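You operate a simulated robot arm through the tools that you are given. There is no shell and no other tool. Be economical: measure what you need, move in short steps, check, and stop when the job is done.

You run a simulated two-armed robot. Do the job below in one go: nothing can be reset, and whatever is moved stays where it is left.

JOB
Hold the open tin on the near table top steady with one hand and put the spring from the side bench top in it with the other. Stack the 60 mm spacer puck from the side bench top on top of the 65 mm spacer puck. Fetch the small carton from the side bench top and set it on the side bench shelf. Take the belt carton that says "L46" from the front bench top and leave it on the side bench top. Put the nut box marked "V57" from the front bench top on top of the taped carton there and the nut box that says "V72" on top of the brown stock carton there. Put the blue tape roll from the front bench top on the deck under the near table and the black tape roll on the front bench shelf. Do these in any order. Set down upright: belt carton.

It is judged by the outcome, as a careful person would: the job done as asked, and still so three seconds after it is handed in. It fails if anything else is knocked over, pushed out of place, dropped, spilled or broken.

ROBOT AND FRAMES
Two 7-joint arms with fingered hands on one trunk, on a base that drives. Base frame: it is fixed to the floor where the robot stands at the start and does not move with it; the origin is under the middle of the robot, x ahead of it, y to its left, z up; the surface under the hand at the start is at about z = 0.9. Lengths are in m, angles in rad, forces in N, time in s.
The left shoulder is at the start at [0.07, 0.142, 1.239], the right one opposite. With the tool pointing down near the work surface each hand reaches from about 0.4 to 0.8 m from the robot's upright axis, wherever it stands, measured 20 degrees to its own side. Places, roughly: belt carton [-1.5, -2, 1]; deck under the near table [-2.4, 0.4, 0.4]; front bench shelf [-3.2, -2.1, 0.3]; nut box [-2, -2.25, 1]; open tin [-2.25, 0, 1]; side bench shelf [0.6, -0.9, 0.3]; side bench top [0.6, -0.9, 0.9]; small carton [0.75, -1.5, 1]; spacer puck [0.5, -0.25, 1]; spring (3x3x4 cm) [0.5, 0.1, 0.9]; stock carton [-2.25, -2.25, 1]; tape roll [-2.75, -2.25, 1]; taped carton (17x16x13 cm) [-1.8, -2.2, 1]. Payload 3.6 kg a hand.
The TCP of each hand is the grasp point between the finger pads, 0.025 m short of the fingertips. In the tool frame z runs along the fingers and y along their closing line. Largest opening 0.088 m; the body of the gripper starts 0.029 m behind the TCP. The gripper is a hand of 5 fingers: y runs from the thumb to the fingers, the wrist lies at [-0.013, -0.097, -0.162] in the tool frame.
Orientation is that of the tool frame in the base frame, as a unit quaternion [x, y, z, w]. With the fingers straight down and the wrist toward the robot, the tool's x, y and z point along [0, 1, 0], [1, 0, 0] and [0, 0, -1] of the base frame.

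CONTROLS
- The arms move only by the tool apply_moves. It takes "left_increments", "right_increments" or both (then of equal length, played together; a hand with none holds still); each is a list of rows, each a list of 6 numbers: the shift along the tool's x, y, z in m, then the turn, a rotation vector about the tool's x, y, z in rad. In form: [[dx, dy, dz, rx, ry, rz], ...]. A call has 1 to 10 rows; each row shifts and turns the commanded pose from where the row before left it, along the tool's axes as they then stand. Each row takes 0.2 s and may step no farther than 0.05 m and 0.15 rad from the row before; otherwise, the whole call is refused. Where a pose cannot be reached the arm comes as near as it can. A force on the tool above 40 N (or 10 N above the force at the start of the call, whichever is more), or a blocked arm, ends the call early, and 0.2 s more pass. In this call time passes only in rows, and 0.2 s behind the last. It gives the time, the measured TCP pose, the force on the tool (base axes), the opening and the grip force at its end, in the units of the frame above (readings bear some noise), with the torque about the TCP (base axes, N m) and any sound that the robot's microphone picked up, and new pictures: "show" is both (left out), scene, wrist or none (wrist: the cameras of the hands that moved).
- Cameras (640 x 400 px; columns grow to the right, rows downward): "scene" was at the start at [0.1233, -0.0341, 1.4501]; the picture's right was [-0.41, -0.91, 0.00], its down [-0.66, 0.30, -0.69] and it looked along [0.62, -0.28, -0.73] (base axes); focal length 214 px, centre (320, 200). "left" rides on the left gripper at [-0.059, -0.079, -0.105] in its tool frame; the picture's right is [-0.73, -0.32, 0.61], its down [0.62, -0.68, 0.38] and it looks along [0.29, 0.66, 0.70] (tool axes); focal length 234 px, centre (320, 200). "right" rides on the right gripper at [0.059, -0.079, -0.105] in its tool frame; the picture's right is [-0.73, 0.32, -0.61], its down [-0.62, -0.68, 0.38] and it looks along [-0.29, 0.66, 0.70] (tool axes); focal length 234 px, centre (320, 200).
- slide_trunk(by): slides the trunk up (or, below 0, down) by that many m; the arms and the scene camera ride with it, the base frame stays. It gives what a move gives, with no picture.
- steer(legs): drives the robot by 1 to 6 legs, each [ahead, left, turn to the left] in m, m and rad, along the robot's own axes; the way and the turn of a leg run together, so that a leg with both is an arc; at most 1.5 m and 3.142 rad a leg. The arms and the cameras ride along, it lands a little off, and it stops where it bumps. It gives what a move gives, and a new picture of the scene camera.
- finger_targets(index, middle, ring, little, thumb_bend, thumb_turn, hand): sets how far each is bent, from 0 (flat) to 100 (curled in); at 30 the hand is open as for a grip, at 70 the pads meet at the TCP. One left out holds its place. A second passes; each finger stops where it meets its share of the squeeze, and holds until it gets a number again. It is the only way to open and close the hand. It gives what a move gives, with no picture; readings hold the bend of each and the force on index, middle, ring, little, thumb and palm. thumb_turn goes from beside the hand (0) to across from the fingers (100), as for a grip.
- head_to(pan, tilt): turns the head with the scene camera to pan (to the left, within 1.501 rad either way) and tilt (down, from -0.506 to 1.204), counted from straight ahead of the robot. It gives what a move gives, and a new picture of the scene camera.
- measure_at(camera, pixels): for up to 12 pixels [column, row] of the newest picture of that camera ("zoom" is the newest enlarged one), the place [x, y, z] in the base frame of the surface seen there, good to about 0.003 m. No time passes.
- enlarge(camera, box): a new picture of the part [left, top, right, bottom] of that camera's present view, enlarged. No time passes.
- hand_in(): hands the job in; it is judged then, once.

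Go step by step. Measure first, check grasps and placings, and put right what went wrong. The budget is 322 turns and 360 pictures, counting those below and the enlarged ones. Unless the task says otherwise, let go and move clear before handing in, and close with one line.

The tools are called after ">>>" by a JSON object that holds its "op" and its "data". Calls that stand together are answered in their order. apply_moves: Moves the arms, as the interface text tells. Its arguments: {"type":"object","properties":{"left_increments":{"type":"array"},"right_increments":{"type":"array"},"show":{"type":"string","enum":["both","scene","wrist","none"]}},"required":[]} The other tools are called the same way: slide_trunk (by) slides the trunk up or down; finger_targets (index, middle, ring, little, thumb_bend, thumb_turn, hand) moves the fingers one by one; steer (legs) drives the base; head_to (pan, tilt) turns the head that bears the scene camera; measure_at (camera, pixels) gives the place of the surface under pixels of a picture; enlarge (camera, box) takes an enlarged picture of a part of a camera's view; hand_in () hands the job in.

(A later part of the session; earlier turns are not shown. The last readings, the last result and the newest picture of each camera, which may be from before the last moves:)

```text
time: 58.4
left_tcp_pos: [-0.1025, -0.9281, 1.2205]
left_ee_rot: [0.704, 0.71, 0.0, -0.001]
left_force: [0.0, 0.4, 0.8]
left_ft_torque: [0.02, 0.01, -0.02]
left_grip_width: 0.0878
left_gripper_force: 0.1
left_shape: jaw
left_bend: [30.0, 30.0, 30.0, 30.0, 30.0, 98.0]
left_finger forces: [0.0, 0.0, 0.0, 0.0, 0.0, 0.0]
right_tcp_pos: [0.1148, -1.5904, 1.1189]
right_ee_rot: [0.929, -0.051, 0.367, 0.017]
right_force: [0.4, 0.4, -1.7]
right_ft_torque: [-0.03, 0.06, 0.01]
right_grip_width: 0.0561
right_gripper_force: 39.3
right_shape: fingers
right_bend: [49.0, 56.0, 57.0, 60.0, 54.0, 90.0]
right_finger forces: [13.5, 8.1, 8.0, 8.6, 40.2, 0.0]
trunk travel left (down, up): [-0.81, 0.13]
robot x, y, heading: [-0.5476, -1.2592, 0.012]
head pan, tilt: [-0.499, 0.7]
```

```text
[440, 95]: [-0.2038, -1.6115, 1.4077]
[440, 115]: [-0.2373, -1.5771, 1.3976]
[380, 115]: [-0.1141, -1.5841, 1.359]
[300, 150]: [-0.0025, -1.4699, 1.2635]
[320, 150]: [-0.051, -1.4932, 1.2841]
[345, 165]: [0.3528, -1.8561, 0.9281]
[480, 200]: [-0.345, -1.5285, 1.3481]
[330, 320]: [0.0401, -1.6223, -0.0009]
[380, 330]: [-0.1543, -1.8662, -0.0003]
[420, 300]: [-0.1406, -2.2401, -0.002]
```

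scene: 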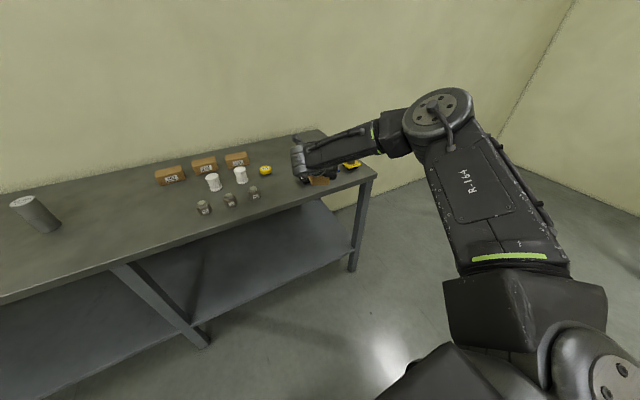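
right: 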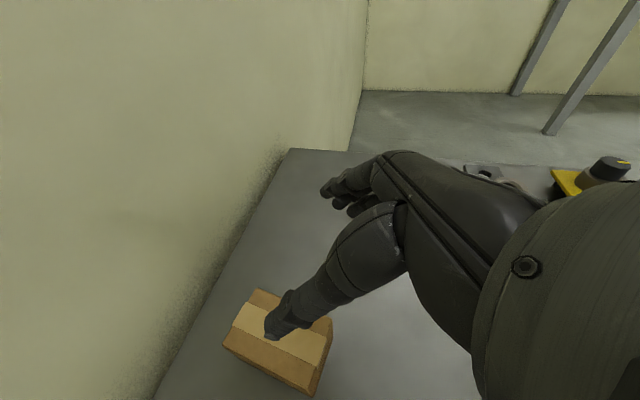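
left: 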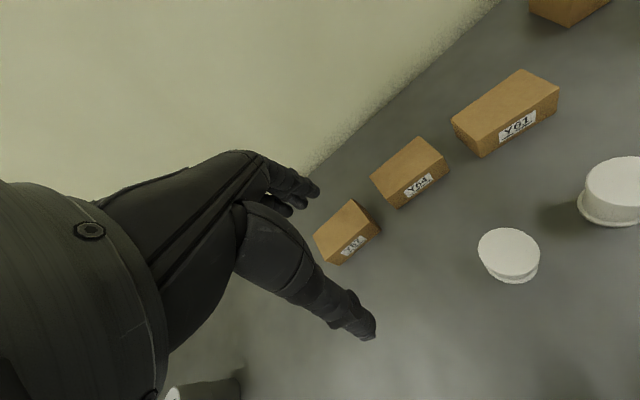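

Elbow is ~0.29 m above the TCP and will stay under the bench top when placing. I'll pull the left hand back first, then lower the trunk.

>>> {"op": "apply_moves", "data": {"left_increments": [[0.02, -0.03, -0.03, 0, 0, 0], [0.02, -0.03, -0.03, 0, 0, 0], [0.02, -0.03, -0.03, 0, 0, 0], [0.02, -0.03, -0.03, 0, 0, 0], [0.02, -0.03, -0.03, 0, 0, 0]], "show": "none"}}

>>> {"op": "slide_trunk", "data": {"by": -0.6}}

>>> {"op": "head_to", "data": {"pan": -0.4, "tilt": 0.3}}

```text
time: 59.5
left_tcp_pos: [-0.1025, -0.8856, 1.338]
left_ee_rot: [0.704, 0.71, 0.0, 0.001]
left_force: [-0.1, -0.4, 0.0]
left_ft_torque: [0.06, 0.0, -0.02]
left_grip_width: 0.0876
left_gripper_force: 0.1
left_shape: jaw
left_bend: [30.0, 30.0, 30.0, 30.0, 30.0, 98.0]
left_finger forces: [0.0, 0.0, 0.0, 0.1, 0.0, 0.1]
left hand out of reach, approached as far as the arm can: row 1, 2, 3, 4, 5
right_tcp_pos: [0.1158, -1.5901, 1.1201]
right_ee_rot: [0.928, -0.053, 0.367, 0.018]
right_force: [1.1, 0.1, -2.1]
right_ft_torque: [-0.04, 0.02, 0.02]
right_grip_width: 0.0564
right_gripper_force: 39.2
right_shape: fingers
right_bend: [49.0, 56.0, 57.0, 60.0, 54.0, 90.0]
right_finger forces: [13.6, 8.2, 7.9, 8.6, 40.3, 0.1]
trunk travel left (down, up): [-0.81, 0.13]
robot x, y, heading: [-0.545, -1.2596, 0.012]
head pan, tilt: [-0.499, 0.7]
```

```text
refused: -0.6 is not a number from -0.4 to 0.4
```

```text
time: 60.4
left_tcp_pos: [-0.1035, -0.8861, 1.3374]
left_ee_rot: [0.704, 0.711, 0.0, 0.0]
left_force: [0.3, 0.1, -0.2]
left_ft_torque: [-0.02, -0.02, -0.01]
left_grip_width: 0.0879
left_gripper_force: 0.0
left_shape: jaw
left_bend: [30.0, 30.0, 30.0, 30.0, 30.0, 98.0]
left_finger forces: [0.0, 0.1, 0.1, 0.0, 0.0, 0.1]
right_tcp_pos: [0.1136, -1.59, 1.1206]
right_ee_rot: [0.928, -0.052, 0.369, 0.018]
right_force: [-0.3, 0.0, -2.9]
right_ft_torque: [0.01, 0.0, -0.02]
right_grip_width: 0.0565
right_gripper_force: 39.2
right_shape: fingers
right_bend: [49.0, 56.0, 57.0, 60.0, 54.0, 90.0]
right_finger forces: [13.5, 8.2, 8.0, 8.6, 40.1, 0.0]
trunk travel left (down, up): [-0.81, 0.13]
robot x, y, heading: [-0.5455, -1.2567, 0.009]
head pan, tilt: [-0.4, 0.3]
```

scene: 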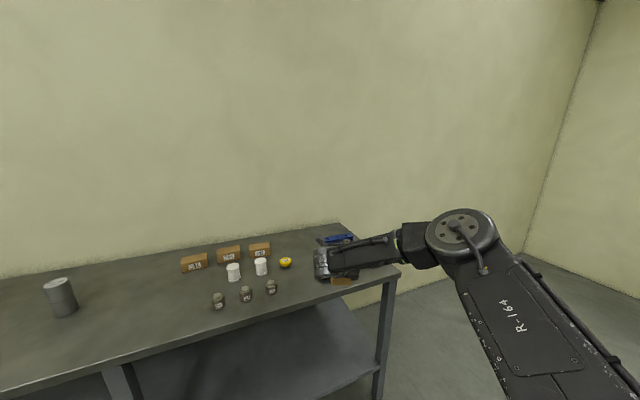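

Trunk down in two slides of 0.4 and 0.2.

>>> {"op": "slide_trunk", "data": {"by": -0.4}}

>>> {"op": "slide_trunk", "data": {"by": -0.25}}

>>> {"op": "head_to", "data": {"pan": -0.5, "tilt": 0.3}}

>>> {"op": "enlarge", "data": {"camera": "right", "box": [0, 0, 640, 400]}}

```text
time: 64.2
left_tcp_pos: [-0.1039, -0.8861, 0.9387]
left_ee_rot: [0.704, 0.71, 0.0, 0.0]
left_force: [0.3, 0.0, -0.4]
left_ft_torque: [-0.01, -0.01, 0.03]
left_grip_width: 0.088
left_gripper_force: 0.0
left_shape: jaw
left_bend: [30.0, 30.0, 30.0, 30.0, 30.0, 98.0]
left_finger forces: [0.0, 0.1, 0.0, 0.0, 0.0, 0.1]
right_tcp_pos: [0.1149, -1.5901, 0.7207]
right_ee_rot: [0.928, -0.052, 0.369, 0.018]
right_force: [-0.3, -0.2, -1.3]
right_ft_torque: [-0.03, 0.05, 0.01]
right_grip_width: 0.0566
right_gripper_force: 39.8
right_shape: fingers
right_bend: [49.0, 56.0, 57.0, 60.0, 55.0, 90.0]
right_finger forces: [13.5, 8.0, 8.0, 8.6, 40.2, 0.0]
trunk travel left (down, up): [-0.41, 0.53]
robot x, y, heading: [-0.5447, -1.2558, 0.012]
head pan, tilt: [-0.4, 0.3]
```

```text
time: 66.8
left_tcp_pos: [-0.1037, -0.8856, 0.688]
left_ee_rot: [0.704, 0.71, 0.0, 0.0]
left_force: [0.9, 0.2, 0.1]
left_ft_torque: [0.0, -0.02, -0.02]
left_grip_width: 0.0877
left_gripper_force: 0.0
left_shape: jaw
left_bend: [30.0, 30.0, 30.0, 30.0, 30.0, 98.0]
left_finger forces: [0.0, 0.0, 0.0, 0.0, 0.0, 0.0]
right_tcp_pos: [0.1137, -1.5899, 0.472]
right_ee_rot: [0.928, -0.052, 0.369, 0.018]
right_force: [1.0, -0.4, -2.0]
right_ft_torque: [0.0, 0.02, 0.0]
right_grip_width: 0.0564
right_gripper_force: 39.2
right_shape: fingers
right_bend: [49.0, 56.0, 57.0, 61.0, 55.0, 90.0]
right_finger forces: [13.4, 8.1, 7.9, 8.5, 40.1, 0.0]
trunk travel left (down, up): [-0.16, 0.78]
robot x, y, heading: [-0.5468, -1.2577, 0.013]
head pan, tilt: [-0.4, 0.3]
```

```text
time: 67.5
left_tcp_pos: [-0.1036, -0.8854, 0.689]
left_ee_rot: [0.704, 0.711, 0.0, 0.0]
left_force: [-0.2, 0.3, 0.6]
left_ft_torque: [-0.02, 0.02, -0.01]
left_grip_width: 0.088
left_gripper_force: 0.1
left_shape: jaw
left_bend: [30.0, 30.0, 30.0, 30.0, 30.0, 98.0]
left_finger forces: [0.0, 0.0, 0.1, 0.1, 0.0, 0.1]
right_tcp_pos: [0.1146, -1.5904, 0.4711]
right_ee_rot: [0.928, -0.053, 0.369, 0.018]
right_force: [0.1, -0.2, -2.1]
right_ft_torque: [-0.04, 0.04, -0.02]
right_grip_width: 0.0562
right_gripper_force: 39.3
right_shape: fingers
right_bend: [49.0, 56.0, 57.0, 61.0, 55.0, 90.0]
right_finger forces: [13.5, 8.1, 8.0, 8.6, 40.1, 0.0]
trunk travel left (down, up): [-0.16, 0.78]
robot x, y, heading: [-0.5422, -1.258, 0.014]
head pan, tilt: [-0.499, 0.3]
```

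scene: 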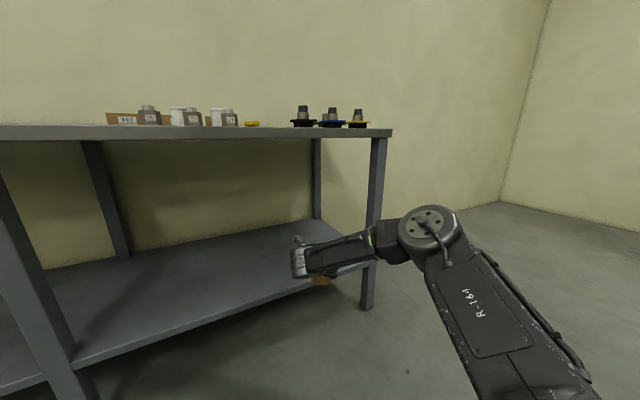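

```text
1.00 times, centred on (320, 200) of right (not enlarged: the box is as wide or as high as the picture)
```

zoom: 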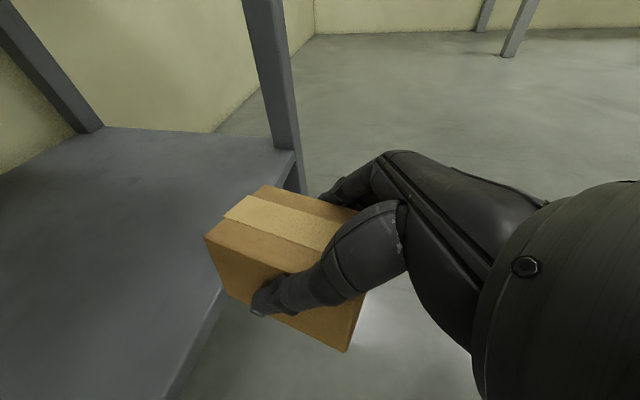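

Shelf is clear. Measuring its edges and legs.

>>> {"op": "measure_at", "data": {"camera": "scene", "pixels": [[230, 310], [250, 295], [372, 220], [40, 290], [200, 250], [160, 318], [388, 134], [200, 138], [318, 210], [30, 200], [415, 225], [440, 210]]}}

```text
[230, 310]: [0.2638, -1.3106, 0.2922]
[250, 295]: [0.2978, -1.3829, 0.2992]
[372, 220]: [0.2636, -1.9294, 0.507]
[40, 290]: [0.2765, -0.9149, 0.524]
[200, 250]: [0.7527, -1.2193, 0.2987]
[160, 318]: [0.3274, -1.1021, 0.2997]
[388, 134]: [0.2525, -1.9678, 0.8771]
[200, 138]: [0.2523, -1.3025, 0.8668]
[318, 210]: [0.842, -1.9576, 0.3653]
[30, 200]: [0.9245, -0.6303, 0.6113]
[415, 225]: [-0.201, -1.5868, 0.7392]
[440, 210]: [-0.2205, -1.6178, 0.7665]
```

Shelf front edge x=0.264, legs at y≈-0.93 and -1.95. Driving ahead 0.25 puts the carton at x≈0.37 over the shelf, with the left hand clear of the leg.

>>> {"op": "steer", "data": {"legs": [[0.25, 0, 0]]}}

>>> {"op": "slide_trunk", "data": {"by": -0.1}}

>>> {"op": "enlarge", "data": {"camera": "right", "box": [0, 0, 640, 400]}}

```text
time: 69.3
left_tcp_pos: [0.1493, -0.8864, 0.6882]
left_ee_rot: [0.705, 0.709, 0.0, 0.0]
left_force: [-0.2, -0.2, 0.7]
left_ft_torque: [0.02, -0.03, -0.01]
left_grip_width: 0.0879
left_gripper_force: 0.1
left_shape: jaw
left_bend: [30.0, 30.0, 30.0, 30.0, 30.0, 98.0]
left_finger forces: [0.0, 0.0, 0.0, 0.0, 0.0, 0.0]
right_tcp_pos: [0.3642, -1.5885, 0.471]
right_ee_rot: [0.928, -0.054, 0.368, 0.019]
right_force: [-0.3, -0.9, -2.4]
right_ft_torque: [0.0, 0.0, -0.01]
right_grip_width: 0.0564
right_gripper_force: 39.5
right_shape: fingers
right_bend: [49.0, 56.0, 57.0, 61.0, 55.0, 90.0]
right_finger forces: [13.5, 8.1, 7.9, 8.6, 40.2, 0.0]
trunk travel left (down, up): [-0.16, 0.78]
robot x, y, heading: [-0.2922, -1.2528, 0.007]
head pan, tilt: [-0.499, 0.3]
```

scene: 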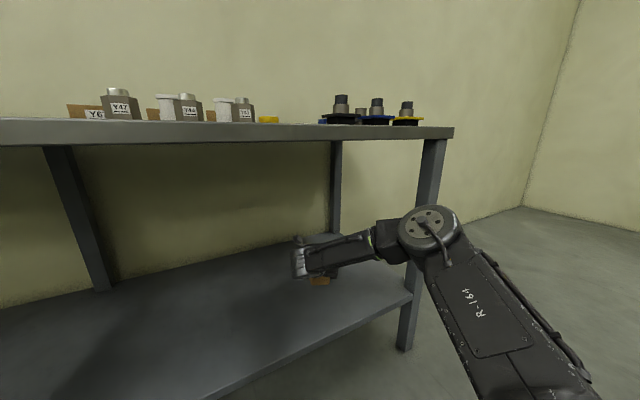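

```text
time: 70.7
left_tcp_pos: [0.1487, -0.8854, 0.5886]
left_ee_rot: [0.704, 0.71, 0.0, 0.0]
left_force: [-0.8, -0.1, -0.2]
left_ft_torque: [0.03, 0.01, -0.03]
left_grip_width: 0.0878
left_gripper_force: 0.1
left_shape: jaw
left_bend: [30.0, 30.0, 30.0, 30.0, 30.0, 98.0]
left_finger forces: [0.1, 0.1, 0.0, 0.0, 0.1, 0.0]
right_tcp_pos: [0.3656, -1.5903, 0.3707]
right_ee_rot: [0.928, -0.053, 0.369, 0.018]
right_force: [0.6, 0.9, -1.2]
right_ft_torque: [0.01, 0.06, 0.02]
right_grip_width: 0.0564
right_gripper_force: 38.7
right_shape: fingers
right_bend: [49.0, 56.0, 57.0, 61.0, 55.0, 90.0]
right_finger forces: [13.6, 8.2, 8.1, 8.5, 40.1, 0.1]
trunk travel left (down, up): [-0.06, 0.88]
robot x, y, heading: [-0.2954, -1.2535, 0.008]
head pan, tilt: [-0.499, 0.3]
```

```text
1.00 times, centred on (320, 200) of right (not enlarged: the box is as wide or as high as the picture)
```

zoom: 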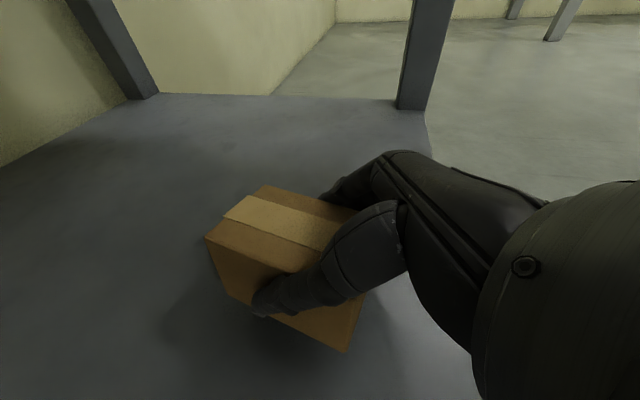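

Lowering the last ~2 cm to contact.

>>> {"op": "slide_trunk", "data": {"by": -0.015}}

>>> {"op": "slide_trunk", "data": {"by": -0.004}}

```text
time: 71.3
left_tcp_pos: [0.1489, -0.8864, 0.5732]
left_ee_rot: [0.704, 0.71, 0.0, 0.0]
left_force: [-0.3, -0.1, -0.1]
left_ft_torque: [0.02, 0.02, 0.02]
left_grip_width: 0.0879
left_gripper_force: 0.1
left_shape: jaw
left_bend: [30.0, 30.0, 30.0, 30.0, 30.0, 98.0]
left_finger forces: [0.1, 0.0, 0.0, 0.1, 0.1, 0.1]
right_tcp_pos: [0.3649, -1.589, 0.3563]
right_ee_rot: [0.928, -0.054, 0.368, 0.018]
right_force: [0.6, -0.5, -2.1]
right_ft_torque: [0.01, 0.07, -0.02]
right_grip_width: 0.0562
right_gripper_force: 39.1
right_shape: fingers
right_bend: [49.0, 56.0, 57.0, 61.0, 55.0, 90.0]
right_finger forces: [13.6, 8.1, 8.0, 8.6, 40.1, 0.1]
trunk travel left (down, up): [-0.045, 0.895]
robot x, y, heading: [-0.294, -1.254, 0.004]
head pan, tilt: [-0.499, 0.3]
```

```text
time: 71.8
left_tcp_pos: [0.1482, -0.8867, 0.5702]
left_ee_rot: [0.705, 0.71, 0.001, 0.001]
left_force: [0.6, -0.5, 0.1]
left_ft_torque: [-0.01, 0.0, -0.01]
left_grip_width: 0.0877
left_gripper_force: 0.1
left_shape: jaw
left_bend: [30.0, 30.0, 30.0, 30.0, 30.0, 98.0]
left_finger forces: [0.1, 0.1, 0.0, 0.0, 0.0, 0.0]
right_tcp_pos: [0.366, -1.5904, 0.3524]
right_ee_rot: [0.927, -0.053, 0.37, 0.018]
right_force: [-0.2, 0.6, 2.3]
right_ft_torque: [-0.1, 0.08, 0.01]
right_grip_width: 0.0565
right_gripper_force: 39.4
right_shape: fingers
right_bend: [49.0, 56.0, 57.0, 61.0, 55.0, 90.0]
right_finger forces: [13.4, 8.2, 8.0, 8.7, 40.8, 0.0]
trunk travel left (down, up): [-0.041, 0.899]
robot x, y, heading: [-0.2918, -1.2567, 0.008]
head pan, tilt: [-0.499, 0.3]
```

Contact (+2.3 N). Opening wide and rising a little.

>>> {"op": "finger_targets", "data": {"hand": "right", "index": 28, "middle": 28, "ring": 28, "little": 28, "thumb_bend": 18}}

>>> {"op": "slide_trunk", "data": {"by": 0.12}}

>>> {"op": "enlarge", "data": {"camera": "right", "box": [0, 0, 640, 400]}}

```text
time: 72.8
left_tcp_pos: [0.1485, -0.8856, 0.5701]
left_ee_rot: [0.705, 0.71, 0.001, -0.001]
left_force: [-0.4, -0.2, 0.2]
left_ft_torque: [-0.01, 0.01, -0.04]
left_grip_width: 0.0881
left_gripper_force: 0.0
left_shape: jaw
left_bend: [30.0, 30.0, 30.0, 30.0, 30.0, 98.0]
left_finger forces: [0.1, 0.0, 0.0, 0.1, 0.1, 0.0]
right_tcp_pos: [0.3652, -1.5885, 0.3512]
right_ee_rot: [0.928, -0.054, 0.369, 0.018]
right_force: [-0.3, 0.4, 0.0]
right_ft_torque: [0.01, 0.0, -0.01]
right_grip_width: 0.0952
right_gripper_force: 0.1
right_shape: fingers
right_bend: [28.0, 28.0, 28.0, 28.0, 18.0, 97.0]
right_finger forces: [0.0, 0.0, 0.1, 0.0, 0.0, 0.0]
trunk travel left (down, up): [-0.041, 0.899]
robot x, y, heading: [-0.2909, -1.2535, 0.003]
head pan, tilt: [-0.499, 0.3]
```

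```text
time: 74.3
left_tcp_pos: [0.1488, -0.8856, 0.6901]
left_ee_rot: [0.705, 0.71, 0.0, 0.001]
left_force: [-0.1, 0.2, 0.5]
left_ft_torque: [-0.02, 0.02, -0.01]
left_grip_width: 0.0879
left_gripper_force: 0.0
left_shape: jaw
left_bend: [30.0, 30.0, 30.0, 30.0, 30.0, 98.0]
left_finger forces: [0.1, 0.0, 0.1, 0.0, 0.0, 0.0]
right_tcp_pos: [0.3662, -1.5895, 0.4717]
right_ee_rot: [0.928, -0.053, 0.369, 0.018]
right_force: [-0.4, 0.1, -0.5]
right_ft_torque: [-0.01, 0.0, 0.02]
right_grip_width: 0.0951
right_gripper_force: 0.1
right_shape: fingers
right_bend: [28.0, 28.0, 28.0, 28.0, 18.0, 97.0]
right_finger forces: [0.0, 0.0, 0.0, 0.0, 0.0, 0.0]
trunk travel left (down, up): [-0.161, 0.779]
robot x, y, heading: [-0.2914, -1.255, 0.006]
head pan, tilt: [-0.499, 0.3]
```

```text
1.00 times, centred on (320, 200) of right (not enlarged: the box is as wide or as high as the picture)
```

zoom: 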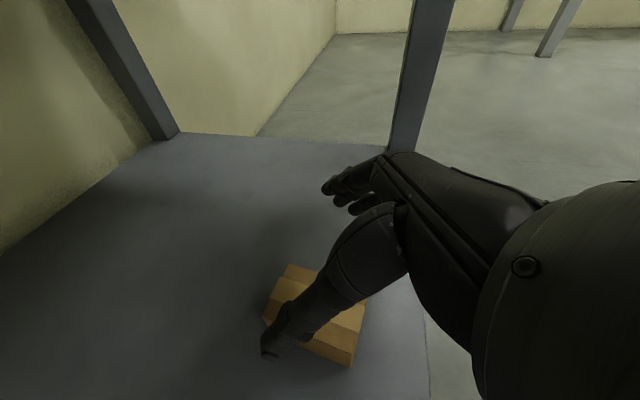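

The carton stands on the shelf. Backing out and raising the trunk.

>>> {"op": "steer", "data": {"legs": [[-0.4, 0, 0]]}}

>>> {"op": "slide_trunk", "data": {"by": 0.4}}

>>> {"op": "slide_trunk", "data": {"by": 0.214}}

>>> {"op": "apply_moves", "data": {"right_increments": [[0, 0, 0, 0, -0.14, 0], [0, 0, 0, 0, -0.14, 0], [0, 0, 0, 0, -0.14, 0], [0, 0, 0, 0, -0.14, 0], [0, 0, 0, 0, -0.14, 0], [0, 0, 0, 0, -0.05, -0.1], [0, 0, 0, 0, 0, -0.15], [0, 0, 0, 0, 0, -0.15], [0, 0, 0, 0, 0, -0.15], [0, 0, 0, 0, 0, -0.15]], "show": "none"}}

>>> {"op": "apply_moves", "data": {"right_increments": [[0, 0, 0, 0, 0, -0.15], [0, 0, 0, 0, 0, -0.15], [0, 0, 0, 0, 0, -0.15], [0, 0, 0, 0, 0, -0.15], [0, 0, 0, 0, 0, -0.15]], "show": "none"}}

```text
time: 76.8
left_tcp_pos: [-0.248, -0.8862, 0.689]
left_ee_rot: [0.702, 0.712, 0.0, 0.0]
left_force: [-0.7, 0.4, 0.6]
left_ft_torque: [-0.02, 0.0, 0.03]
left_grip_width: 0.0877
left_gripper_force: 0.1
left_shape: jaw
left_bend: [30.0, 30.0, 30.0, 30.0, 30.0, 98.0]
left_finger forces: [0.0, 0.0, 0.0, 0.0, 0.1, 0.1]
right_tcp_pos: [-0.0253, -1.5882, 0.4719]
right_ee_rot: [0.928, -0.05, 0.368, 0.017]
right_force: [0.0, -0.2, 0.2]
right_ft_torque: [0.03, -0.01, -0.03]
right_grip_width: 0.0951
right_gripper_force: 0.1
right_shape: fingers
right_bend: [28.0, 28.0, 28.0, 28.0, 18.0, 97.0]
right_finger forces: [0.0, 0.0, 0.0, 0.0, 0.0, 0.1]
trunk travel left (down, up): [-0.161, 0.779]
robot x, y, heading: [-0.6823, -1.2596, 0.012]
head pan, tilt: [-0.499, 0.3]
```

scene: 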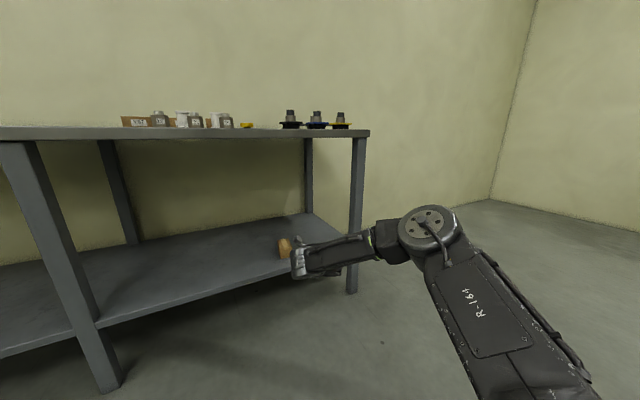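

```text
time: 80.6
left_tcp_pos: [-0.2466, -0.886, 1.0896]
left_ee_rot: [0.702, 0.712, 0.0, 0.0]
left_force: [0.5, -0.4, 0.1]
left_ft_torque: [0.01, 0.0, 0.0]
left_grip_width: 0.088
left_gripper_force: 0.2
left_shape: jaw
left_bend: [30.0, 30.0, 30.0, 30.0, 30.0, 98.0]
left_finger forces: [0.0, 0.0, 0.1, 0.0, 0.0, 0.1]
right_tcp_pos: [-0.0239, -1.5891, 0.8713]
right_ee_rot: [0.928, -0.049, 0.368, 0.017]
right_force: [-1.0, 0.1, 0.4]
right_ft_torque: [-0.01, 0.02, 0.04]
right_grip_width: 0.0952
right_gripper_force: 0.1
right_shape: fingers
right_bend: [28.0, 28.0, 28.0, 28.0, 18.0, 97.0]
right_finger forces: [0.0, 0.0, 0.0, 0.0, 0.0, 0.0]
trunk travel left (down, up): [-0.561, 0.379]
robot x, y, heading: [-0.686, -1.2596, 0.014]
head pan, tilt: [-0.499, 0.3]
```

```text
time: 82.9
left_tcp_pos: [-0.2471, -0.8858, 1.3035]
left_ee_rot: [0.701, 0.713, 0.0, 0.0]
left_force: [-0.2, -1.7, -0.5]
left_ft_torque: [0.0, -0.01, 0.03]
left_grip_width: 0.0878
left_gripper_force: 0.0
left_shape: jaw
left_bend: [30.0, 30.0, 30.0, 30.0, 30.0, 98.0]
left_finger forces: [0.1, 0.0, 0.0, 0.0, 0.0, 0.1]
right_tcp_pos: [-0.0244, -1.5883, 1.0861]
right_ee_rot: [0.928, -0.049, 0.368, 0.017]
right_force: [0.2, 0.4, -0.8]
right_ft_torque: [-0.03, -0.05, 0.04]
right_grip_width: 0.095
right_gripper_force: 0.1
right_shape: fingers
right_bend: [28.0, 28.0, 28.0, 28.0, 18.0, 97.0]
right_finger forces: [0.0, 0.0, 0.0, 0.2, 0.0, 0.0]
trunk travel left (down, up): [-0.775, 0.165]
robot x, y, heading: [-0.6889, -1.259, 0.014]
head pan, tilt: [-0.499, 0.3]
```

```text
time: 85.1
left_tcp_pos: [-0.2474, -0.8876, 1.3048]
left_ee_rot: [0.702, 0.713, 0.001, 0.001]
left_force: [-0.2, -0.2, 0.6]
left_ft_torque: [0.01, -0.02, 0.02]
left_grip_width: 0.0877
left_gripper_force: 0.1
left_shape: jaw
left_bend: [30.0, 30.0, 30.0, 30.0, 30.0, 98.0]
left_finger forces: [0.1, 0.1, 0.1, 0.1, 0.0, 0.1]
right_tcp_pos: [-0.0781, -1.6522, 1.0562]
right_ee_rot: [0.956, 0.294, 0.004, 0.001]
right_force: [0.3, 0.2, -0.1]
right_ft_torque: [0.01, -0.01, 0.01]
right_grip_width: 0.0954
right_gripper_force: 0.0
right_shape: fingers
right_bend: [28.0, 28.0, 28.0, 28.0, 18.0, 97.0]
right_finger forces: [0.0, 0.0, 0.1, 0.0, 0.1, 0.1]
right hand out of reach, approached as far as the arm can: row 1, 2, 3, 4, 5
trunk travel left (down, up): [-0.775, 0.165]
robot x, y, heading: [-0.6845, -1.2605, 0.019]
head pan, tilt: [-0.499, 0.3]
```

```text
time: 86.3
left_tcp_pos: [-0.2466, -0.886, 1.3031]
left_ee_rot: [0.701, 0.713, 0.0, 0.0]
left_force: [-0.5, 0.7, 0.3]
left_ft_torque: [0.02, -0.02, 0.0]
left_grip_width: 0.0876
left_gripper_force: 0.1
left_shape: jaw
left_bend: [30.0, 30.0, 30.0, 30.0, 30.0, 98.0]
left_finger forces: [0.0, 0.0, 0.0, 0.0, 0.0, 0.0]
right_tcp_pos: [-0.0787, -1.6534, 1.0553]
right_ee_rot: [0.782, 0.623, 0.003, 0.001]
right_force: [0.2, -0.6, 0.7]
right_ft_torque: [0.01, 0.01, 0.02]
right_grip_width: 0.0954
right_gripper_force: 0.2
right_shape: fingers
right_bend: [28.0, 28.0, 28.0, 28.0, 18.0, 97.0]
right_finger forces: [0.0, 0.1, 0.0, 0.1, 0.0, 0.0]
trunk travel left (down, up): [-0.775, 0.165]
robot x, y, heading: [-0.6804, -1.2579, 0.016]
head pan, tilt: [-0.499, 0.3]
```

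Raising and pulling in the right hand, then driving to the spring.

>>> {"op": "apply_moves", "data": {"right_increments": [[0, -0.03, -0.035, 0, 0, -0.11], [0, -0.03, -0.035, 0, 0, -0.11], [0, -0.03, -0.035, 0, 0, 0], [0, -0.03, -0.035, 0, 0, 0], [0, -0.03, -0.01, 0, 0, 0]], "show": "none"}}

>>> {"op": "finger_targets", "data": {"hand": "right", "index": 30, "middle": 30, "ring": 30, "little": 30, "thumb_bend": 30}}

>>> {"op": "steer", "data": {"legs": [[0, 1.16, -0.016], [0.58, 0, 0]]}}

>>> {"op": "head_to", "data": {"pan": 0.1, "tilt": 0.85}}

```text
time: 87.5
left_tcp_pos: [-0.2496, -0.8868, 1.3045]
left_ee_rot: [0.702, 0.713, 0.001, 0.001]
left_force: [-1.3, 0.3, 0.2]
left_ft_torque: [0.03, 0.01, 0.02]
left_grip_width: 0.0877
left_gripper_force: 0.0
left_shape: jaw
left_bend: [30.0, 30.0, 30.0, 30.0, 30.0, 98.0]
left_finger forces: [0.0, 0.0, 0.0, 0.1, 0.0, 0.0]
right_tcp_pos: [-0.2301, -1.641, 1.2048]
right_ee_rot: [0.709, 0.706, 0.003, 0.001]
right_force: [-0.8, -0.3, -0.5]
right_ft_torque: [0.0, -0.03, -0.01]
right_grip_width: 0.0954
right_gripper_force: 0.0
right_shape: fingers
right_bend: [28.0, 28.0, 28.0, 28.0, 18.0, 97.0]
right_finger forces: [0.0, 0.1, 0.0, 0.0, 0.0, 0.0]
trunk travel left (down, up): [-0.775, 0.165]
robot x, y, heading: [-0.6865, -1.2591, 0.019]
head pan, tilt: [-0.499, 0.3]
```

```text
time: 88.5
left_tcp_pos: [-0.2472, -0.8856, 1.303]
left_ee_rot: [0.702, 0.712, 0.0, 0.0]
left_force: [-0.3, -0.3, -0.1]
left_ft_torque: [-0.02, 0.01, 0.0]
left_grip_width: 0.0877
left_gripper_force: 0.1
left_shape: jaw
left_bend: [30.0, 30.0, 30.0, 30.0, 30.0, 98.0]
left_finger forces: [0.0, 0.0, 0.0, 0.1, 0.0, 0.0]
right_tcp_pos: [-0.2289, -1.6401, 1.2048]
right_ee_rot: [0.709, 0.705, 0.003, 0.002]
right_force: [-0.7, -0.6, 0.8]
right_ft_torque: [0.01, -0.01, -0.02]
right_grip_width: 0.0852
right_gripper_force: 0.1
right_shape: fingers
right_bend: [30.0, 30.0, 30.0, 30.0, 30.0, 97.0]
right_finger forces: [0.0, 0.0, 0.1, 0.1, 0.0, 0.0]
trunk travel left (down, up): [-0.775, 0.165]
robot x, y, heading: [-0.683, -1.2592, 0.015]
head pan, tilt: [-0.499, 0.3]
```

```text
time: 97.2
left_tcp_pos: [0.3302, 0.2539, 1.3037]
left_ee_rot: [0.708, 0.706, 0.001, 0.0]
left_force: [-0.2, -0.2, -0.1]
left_ft_torque: [0.0, 0.01, 0.02]
left_grip_width: 0.0877
left_gripper_force: 0.1
left_shape: jaw
left_bend: [30.0, 30.0, 30.0, 30.0, 30.0, 98.0]
left_finger forces: [0.1, 0.0, 0.1, 0.0, 0.1, 0.0]
right_tcp_pos: [0.3338, -0.499, 1.204]
right_ee_rot: [0.716, 0.699, 0.003, 0.002]
right_force: [0.7, -0.3, -0.1]
right_ft_torque: [-0.04, 0.01, 0.03]
right_grip_width: 0.0852
right_gripper_force: 0.1
right_shape: fingers
right_bend: [30.0, 30.0, 30.0, 30.0, 30.0, 97.0]
right_finger forces: [0.0, 0.0, 0.0, 0.1, 0.0, 0.0]
trunk travel left (down, up): [-0.775, 0.165]
robot x, y, heading: [-0.1105, -0.1098, 0.001]
head pan, tilt: [-0.499, 0.3]
```

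scene: 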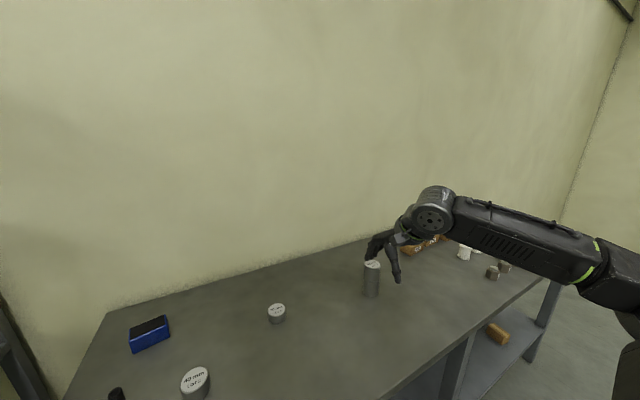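

```text
time: 98.2
left_tcp_pos: [0.3302, 0.2549, 1.3041]
left_ee_rot: [0.709, 0.705, -0.001, 0.0]
left_force: [1.1, 0.0, 0.3]
left_ft_torque: [-0.02, 0.04, 0.02]
left_grip_width: 0.0878
left_gripper_force: 0.0
left_shape: jaw
left_bend: [30.0, 30.0, 30.0, 30.0, 30.0, 98.0]
left_finger forces: [0.0, 0.0, 0.1, 0.0, 0.0, 0.0]
right_tcp_pos: [0.3357, -0.5001, 1.2035]
right_ee_rot: [0.715, 0.699, 0.003, 0.002]
right_force: [0.3, -0.2, -0.7]
right_ft_torque: [0.01, 0.01, 0.03]
right_grip_width: 0.0855
right_gripper_force: 0.0
right_shape: fingers
right_bend: [30.0, 30.0, 30.0, 30.0, 30.0, 97.0]
right_finger forces: [0.0, 0.0, 0.0, 0.1, 0.1, 0.1]
trunk travel left (down, up): [-0.775, 0.165]
robot x, y, heading: [-0.1145, -0.1093, -0.002]
head pan, tilt: [0.099, 0.85]
```

scene: 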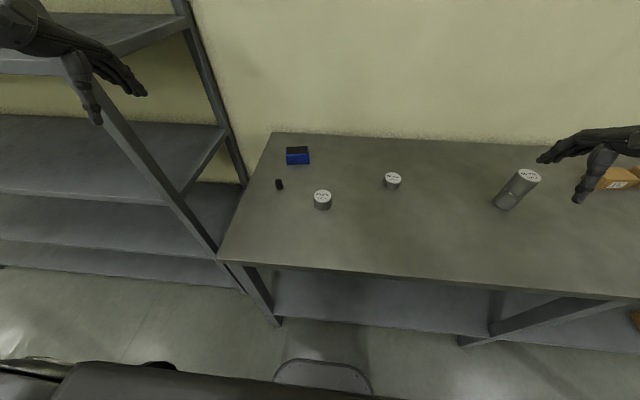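

>>> {"op": "enlarge", "data": {"camera": "scene", "box": [255, 130, 355, 220]}}

>>> {"op": "measure_at", "data": {"camera": "zoom", "pixels": [[150, 218], [150, 230], [140, 228], [160, 228], [150, 250], [150, 262]]}}

>>> {"op": "measure_at", "data": {"camera": "scene", "pixels": [[322, 361], [280, 370], [366, 370], [180, 10], [215, 250], [140, 200], [60, 40]]}}

```text
4.44 times, centred on (305, 175) of scene
```

zoom: 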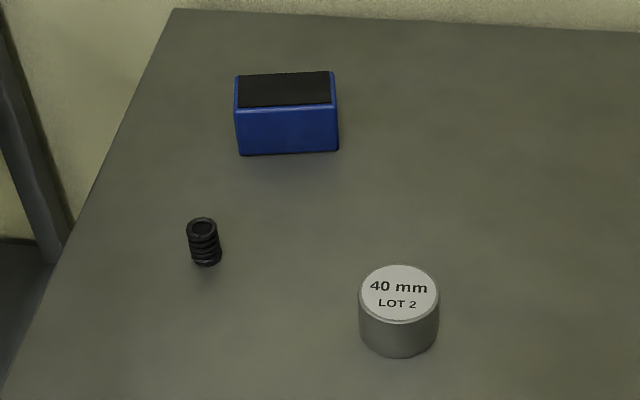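

```text
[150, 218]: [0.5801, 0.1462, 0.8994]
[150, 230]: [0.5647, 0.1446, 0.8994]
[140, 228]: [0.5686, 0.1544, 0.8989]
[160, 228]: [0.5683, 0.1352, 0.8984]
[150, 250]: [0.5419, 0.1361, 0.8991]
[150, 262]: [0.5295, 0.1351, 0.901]
```

```text
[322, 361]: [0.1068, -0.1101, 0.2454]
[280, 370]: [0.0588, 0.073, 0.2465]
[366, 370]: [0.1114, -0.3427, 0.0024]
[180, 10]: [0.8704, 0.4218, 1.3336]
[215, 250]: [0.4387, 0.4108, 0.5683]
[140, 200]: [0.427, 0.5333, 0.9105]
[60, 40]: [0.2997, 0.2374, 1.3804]
```

>>> {"op": "measure_at", "data": {"camera": "zoom", "pixels": [[192, 222], [213, 222], [202, 219], [202, 237], [204, 248], [206, 262], [192, 250], [219, 250]]}}

```text
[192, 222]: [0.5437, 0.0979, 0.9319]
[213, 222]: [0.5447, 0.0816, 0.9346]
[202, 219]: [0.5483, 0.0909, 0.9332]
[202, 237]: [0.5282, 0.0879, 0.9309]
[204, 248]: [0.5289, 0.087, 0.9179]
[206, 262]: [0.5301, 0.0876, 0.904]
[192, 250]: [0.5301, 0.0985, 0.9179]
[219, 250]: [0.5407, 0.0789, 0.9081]
```

Spring stands upright at (0.540, 0.089), top 0.934, ~24 mm wide. Moving the left hand above it.

>>> {"op": "apply_moves", "data": {"left_increments": [[-0.0207, 0.0263, 0.03, 0, 0, 0], [-0.0207, 0.0263, 0.03, 0, 0, 0], [-0.0207, 0.0263, 0.03, 0, 0, 0], [-0.0207, 0.0263, 0.03, 0, 0, 0], [-0.0207, 0.0263, 0.03, 0, 0, 0], [-0.0207, 0.0263, 0.03, 0, 0, 0], [-0.0207, 0.0263, 0.03, 0, 0, 0], [-0.0207, 0.0263, 0.03, 0, 0, 0]], "show": "wrist"}}

```text
time: 100.0
left_tcp_pos: [0.5437, 0.09, 1.0631]
left_ee_rot: [0.707, 0.707, -0.001, 0.0]
left_force: [-0.2, -0.1, -0.2]
left_ft_torque: [0.04, 0.01, -0.01]
left_grip_width: 0.0879
left_gripper_force: 0.1
left_shape: jaw
left_bend: [30.0, 30.0, 30.0, 30.0, 30.0, 98.0]
left_finger forces: [0.0, 0.0, 0.0, 0.1, 0.1, 0.0]
right_tcp_pos: [0.3378, -0.5013, 1.2041]
right_ee_rot: [0.715, 0.7, 0.004, 0.001]
right_force: [0.3, -0.8, -0.2]
right_ft_torque: [-0.01, 0.02, 0.04]
right_grip_width: 0.0852
right_gripper_force: 0.1
right_shape: fingers
right_bend: [30.0, 30.0, 30.0, 30.0, 30.0, 97.0]
right_finger forces: [0.0, 0.0, 0.0, 0.0, 0.0, 0.0]
trunk travel left (down, up): [-0.775, 0.165]
robot x, y, heading: [-0.1109, -0.1135, -0.003]
head pan, tilt: [0.099, 0.85]
```

left: 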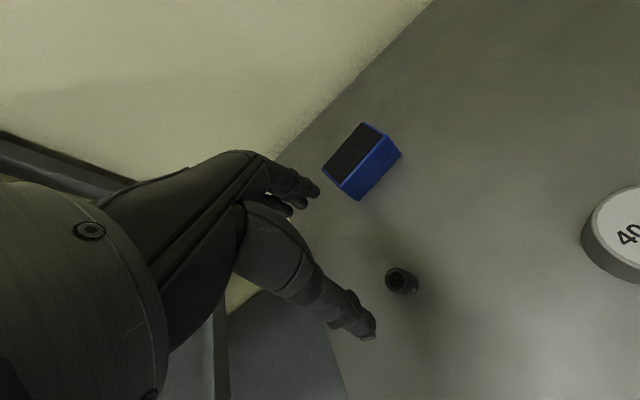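

>>> {"op": "measure_at", "data": {"camera": "left", "pixels": [[398, 270], [388, 280], [412, 280], [400, 290], [370, 165]]}}

>>> {"op": "apply_moves", "data": {"left_increments": [[0, -0.002, 0.03, 0, 0, 0], [0, -0.001, 0.03, 0, 0, 0], [0, 0, 0.025, 0, 0, 0]], "show": "wrist"}}

```text
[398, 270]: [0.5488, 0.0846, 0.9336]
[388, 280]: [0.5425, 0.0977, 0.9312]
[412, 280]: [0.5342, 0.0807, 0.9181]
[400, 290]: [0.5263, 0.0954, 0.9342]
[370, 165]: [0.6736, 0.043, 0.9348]
```

```text
time: 100.8
left_tcp_pos: [0.5403, 0.0903, 0.9796]
left_ee_rot: [0.709, 0.705, 0.001, 0.0]
left_force: [0.6, -0.1, -0.3]
left_ft_torque: [-0.01, 0.03, -0.02]
left_grip_width: 0.0878
left_gripper_force: 0.0
left_shape: jaw
left_bend: [30.0, 30.0, 30.0, 30.0, 30.0, 98.0]
left_finger forces: [0.0, 0.1, 0.0, 0.1, 0.0, 0.1]
right_tcp_pos: [0.3362, -0.4997, 1.2044]
right_ee_rot: [0.716, 0.698, 0.002, 0.002]
right_force: [0.6, -0.5, 0.2]
right_ft_torque: [0.02, 0.01, 0.0]
right_grip_width: 0.0854
right_gripper_force: 0.0
right_shape: fingers
right_bend: [30.0, 30.0, 30.0, 30.0, 30.0, 97.0]
right_finger forces: [0.0, 0.0, 0.0, 0.0, 0.0, 0.1]
trunk travel left (down, up): [-0.775, 0.165]
robot x, y, heading: [-0.1156, -0.1127, -0.004]
head pan, tilt: [0.099, 0.85]
```

left: 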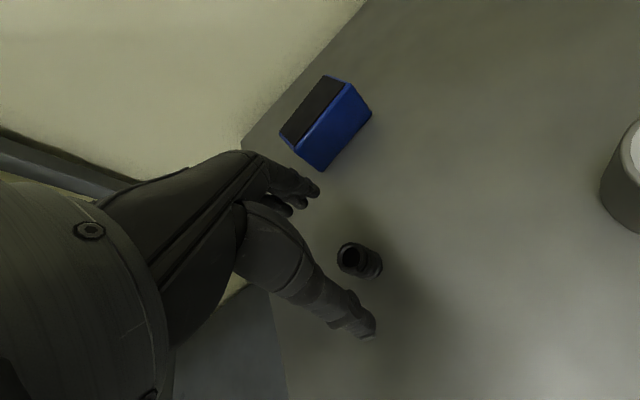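

Aligned. Lowering 0.048 to just above the bench.

>>> {"op": "apply_moves", "data": {"left_increments": [[0, 0, 0.025, 0, 0, 0], [0, 0, 0.015, 0, 0, 0], [0, 0, 0.008, 0, 0, 0]], "show": "wrist"}}

```text
time: 101.6
left_tcp_pos: [0.5393, 0.0893, 0.9308]
left_ee_rot: [0.709, 0.706, 0.0, 0.001]
left_force: [0.0, 0.1, 0.0]
left_ft_torque: [-0.02, 0.01, 0.01]
left_grip_width: 0.0878
left_gripper_force: 0.1
left_shape: jaw
left_bend: [30.0, 30.0, 30.0, 30.0, 30.0, 98.0]
left_finger forces: [0.0, 0.1, 0.0, 0.1, 0.0, 0.0]
right_tcp_pos: [0.3363, -0.5003, 1.2034]
right_ee_rot: [0.716, 0.698, 0.003, 0.001]
right_force: [-0.4, -0.2, -0.2]
right_ft_torque: [0.0, 0.03, 0.02]
right_grip_width: 0.0854
right_gripper_force: 0.2
right_shape: fingers
right_bend: [30.0, 30.0, 30.0, 30.0, 30.0, 97.0]
right_finger forces: [0.0, 0.0, 0.0, 0.0, 0.0, 0.0]
trunk travel left (down, up): [-0.775, 0.165]
robot x, y, heading: [-0.113, -0.1125, -0.006]
head pan, tilt: [0.099, 0.85]
```

left: 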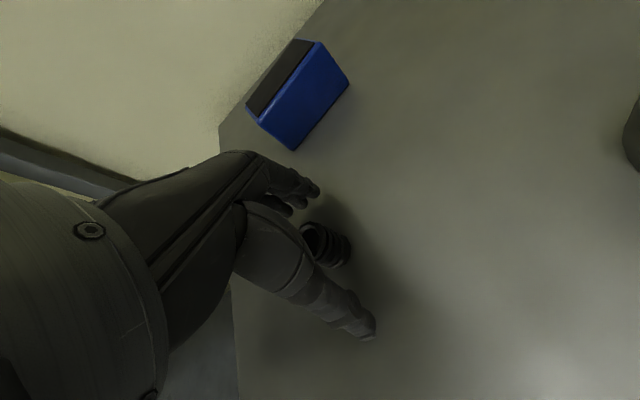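

Closing on the spring.

>>> {"op": "finger_targets", "data": {"hand": "left", "index": 68, "middle": 70, "ring": 70, "little": 68, "thumb_bend": 70}}

>>> {"op": "apply_moves", "data": {"left_increments": [[0, 0, -0.03, 0, 0, 0], [0, 0, -0.04, 0, 0, 0], [0, 0, -0.04, 0, 0, 0], [0, 0, -0.04, 0, 0, 0]], "show": "wrist"}}

```text
time: 102.6
left_tcp_pos: [0.5406, 0.0897, 0.93]
left_ee_rot: [0.708, 0.706, 0.0, 0.0]
left_force: [0.6, -0.6, 0.2]
left_ft_torque: [0.0, -0.04, -0.01]
left_grip_width: 0.0148
left_gripper_force: 5.0
left_shape: fingers
left_bend: [64.0, 66.0, 70.0, 68.0, 62.0, 96.0]
left_finger forces: [2.1, 3.5, 0.1, 0.0, 5.7, 0.1]
right_tcp_pos: [0.3357, -0.4998, 1.205]
right_ee_rot: [0.716, 0.698, 0.003, 0.002]
right_force: [0.6, 0.2, 0.3]
right_ft_torque: [0.05, 0.02, -0.03]
right_grip_width: 0.0852
right_gripper_force: 0.1
right_shape: fingers
right_bend: [30.0, 30.0, 30.0, 30.0, 30.0, 97.0]
right_finger forces: [0.1, 0.0, 0.1, 0.0, 0.0, 0.0]
trunk travel left (down, up): [-0.775, 0.165]
robot x, y, heading: [-0.1135, -0.1111, -0.007]
head pan, tilt: [0.099, 0.85]
```

```text
time: 103.6
left_tcp_pos: [0.5399, 0.0894, 1.0802]
left_ee_rot: [0.709, 0.705, 0.0, -0.001]
left_force: [-0.3, 0.3, -0.5]
left_ft_torque: [0.03, -0.03, 0.0]
left_grip_width: 0.0142
left_gripper_force: 5.6
left_shape: fingers
left_bend: [64.0, 66.0, 70.0, 68.0, 63.0, 96.0]
left_finger forces: [1.9, 3.6, 0.0, 0.0, 5.4, 0.0]
right_tcp_pos: [0.3359, -0.4993, 1.2056]
right_ee_rot: [0.715, 0.699, 0.003, 0.001]
right_force: [-1.1, 0.1, -0.1]
right_ft_torque: [-0.01, 0.02, 0.0]
right_grip_width: 0.0853
right_gripper_force: 0.1
right_shape: fingers
right_bend: [30.0, 30.0, 30.0, 30.0, 30.0, 97.0]
right_finger forces: [0.1, 0.0, 0.1, 0.0, 0.0, 0.0]
trunk travel left (down, up): [-0.775, 0.165]
robot x, y, heading: [-0.1104, -0.1112, -0.004]
head pan, tilt: [0.099, 0.85]
```

left: 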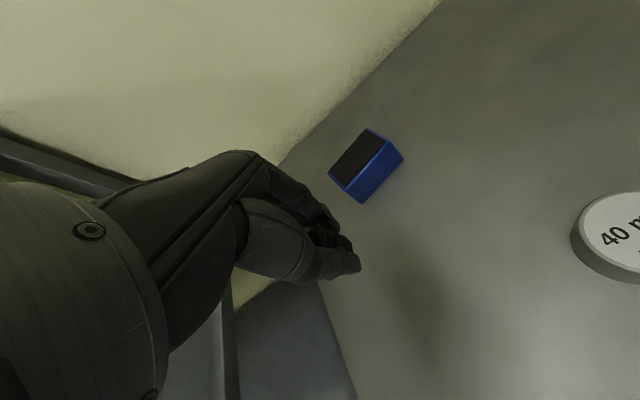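

Spring lifted (index+middle vs thumb). Backing away and turning around to look at the near table.

>>> {"op": "enlarge", "data": {"camera": "left", "box": [240, 150, 440, 320]}}

>>> {"op": "steer", "data": {"legs": [[-0.5, 0, 0], [0, 0, 3.14]]}}

>>> {"op": "head_to", "data": {"pan": 0, "tilt": 0.45}}

```text
2.35 times, centred on (340, 235) of left
```

zoom: 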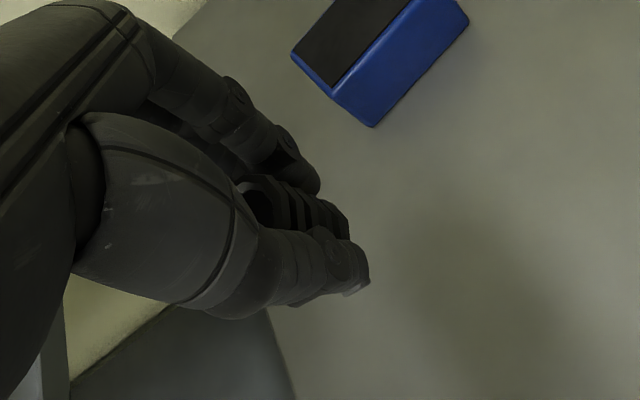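

```text
time: 114.1
left_tcp_pos: [-1.2547, -0.346, 1.0808]
left_ee_rot: [0.728, -0.686, 0.0, 0.0]
left_force: [0.2, 0.4, -0.2]
left_ft_torque: [0.05, -0.01, -0.01]
left_grip_width: 0.0134
left_gripper_force: 5.2
left_shape: fingers
left_bend: [64.0, 66.0, 70.0, 68.0, 63.0, 96.0]
left_finger forces: [1.9, 3.2, 0.0, 0.0, 4.7, 0.0]
right_tcp_pos: [-1.0889, 0.2528, 1.2044]
right_ee_rot: [0.72, -0.694, -0.001, 0.002]
right_force: [0.2, 1.0, -0.4]
right_ft_torque: [0.01, 0.02, 0.0]
right_grip_width: 0.0855
right_gripper_force: 0.1
right_shape: fingers
right_bend: [30.0, 30.0, 30.0, 30.0, 30.0, 97.0]
right_finger forces: [0.0, 0.0, 0.0, 0.1, 0.0, 0.1]
trunk travel left (down, up): [-0.775, 0.165]
robot x, y, heading: [-0.6157, -0.1049, -3.083]
head pan, tilt: [0.099, 0.85]
```

scene: 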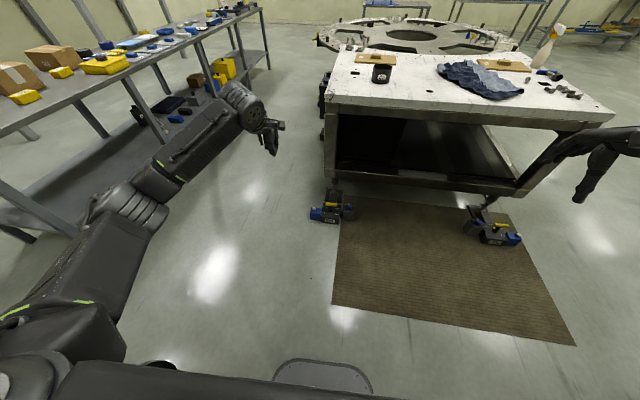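

```text
time: 115.0
left_tcp_pos: [-1.2546, -0.3466, 1.0798]
left_ee_rot: [0.728, -0.686, -0.001, 0.0]
left_force: [0.0, 0.6, -0.9]
left_ft_torque: [0.01, 0.02, 0.0]
left_grip_width: 0.013
left_gripper_force: 5.4
left_shape: fingers
left_bend: [64.0, 66.0, 70.0, 68.0, 63.0, 96.0]
left_finger forces: [2.0, 3.1, 0.1, 0.0, 4.8, 0.0]
right_tcp_pos: [-1.0882, 0.2528, 1.2052]
right_ee_rot: [0.72, -0.693, 0.0, 0.002]
right_force: [-0.4, 0.3, 0.5]
right_ft_torque: [0.01, -0.03, 0.0]
right_grip_width: 0.0853
right_gripper_force: 0.0
right_shape: fingers
right_bend: [30.0, 30.0, 30.0, 30.0, 30.0, 97.0]
right_finger forces: [0.1, 0.0, 0.0, 0.1, 0.0, 0.0]
trunk travel left (down, up): [-0.775, 0.165]
robot x, y, heading: [-0.6155, -0.105, -3.08]
head pan, tilt: [0.0, 0.45]
```

scene: 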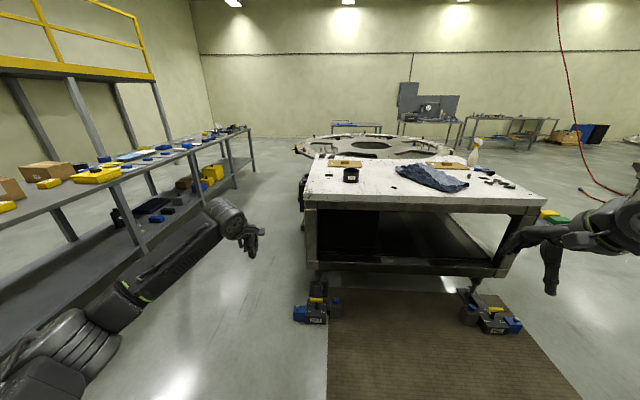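

Near table ahead with a dark tin at (350,174). Enlarging and measuring.

>>> {"op": "enlarge", "data": {"camera": "scene", "box": [290, 145, 450, 245]}}

>>> {"op": "measure_at", "data": {"camera": "scene", "pixels": [[350, 171], [343, 171], [357, 171], [350, 182], [310, 195], [545, 205], [330, 158], [470, 155], [320, 270], [490, 260], [315, 305], [345, 245]]}}

```text
4.00 times, centred on (370, 195) of scene
```

zoom: 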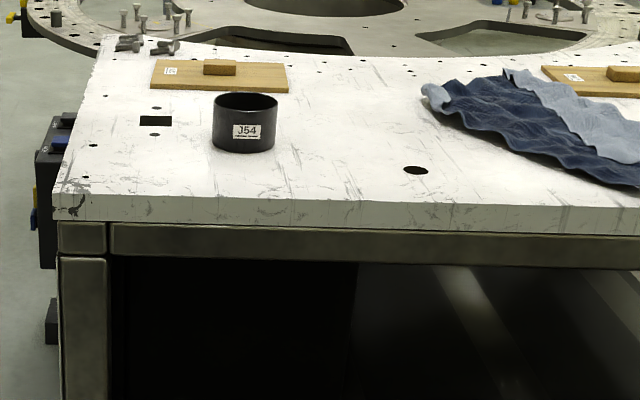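

```text
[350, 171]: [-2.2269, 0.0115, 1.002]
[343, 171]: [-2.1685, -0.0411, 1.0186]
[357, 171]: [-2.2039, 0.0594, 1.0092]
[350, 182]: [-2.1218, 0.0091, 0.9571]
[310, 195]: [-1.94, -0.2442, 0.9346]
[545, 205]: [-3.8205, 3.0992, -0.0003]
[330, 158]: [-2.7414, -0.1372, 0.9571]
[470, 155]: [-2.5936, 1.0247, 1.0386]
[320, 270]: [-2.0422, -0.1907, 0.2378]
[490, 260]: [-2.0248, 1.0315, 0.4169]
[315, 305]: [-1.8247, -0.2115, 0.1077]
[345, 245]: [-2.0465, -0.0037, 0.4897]
```

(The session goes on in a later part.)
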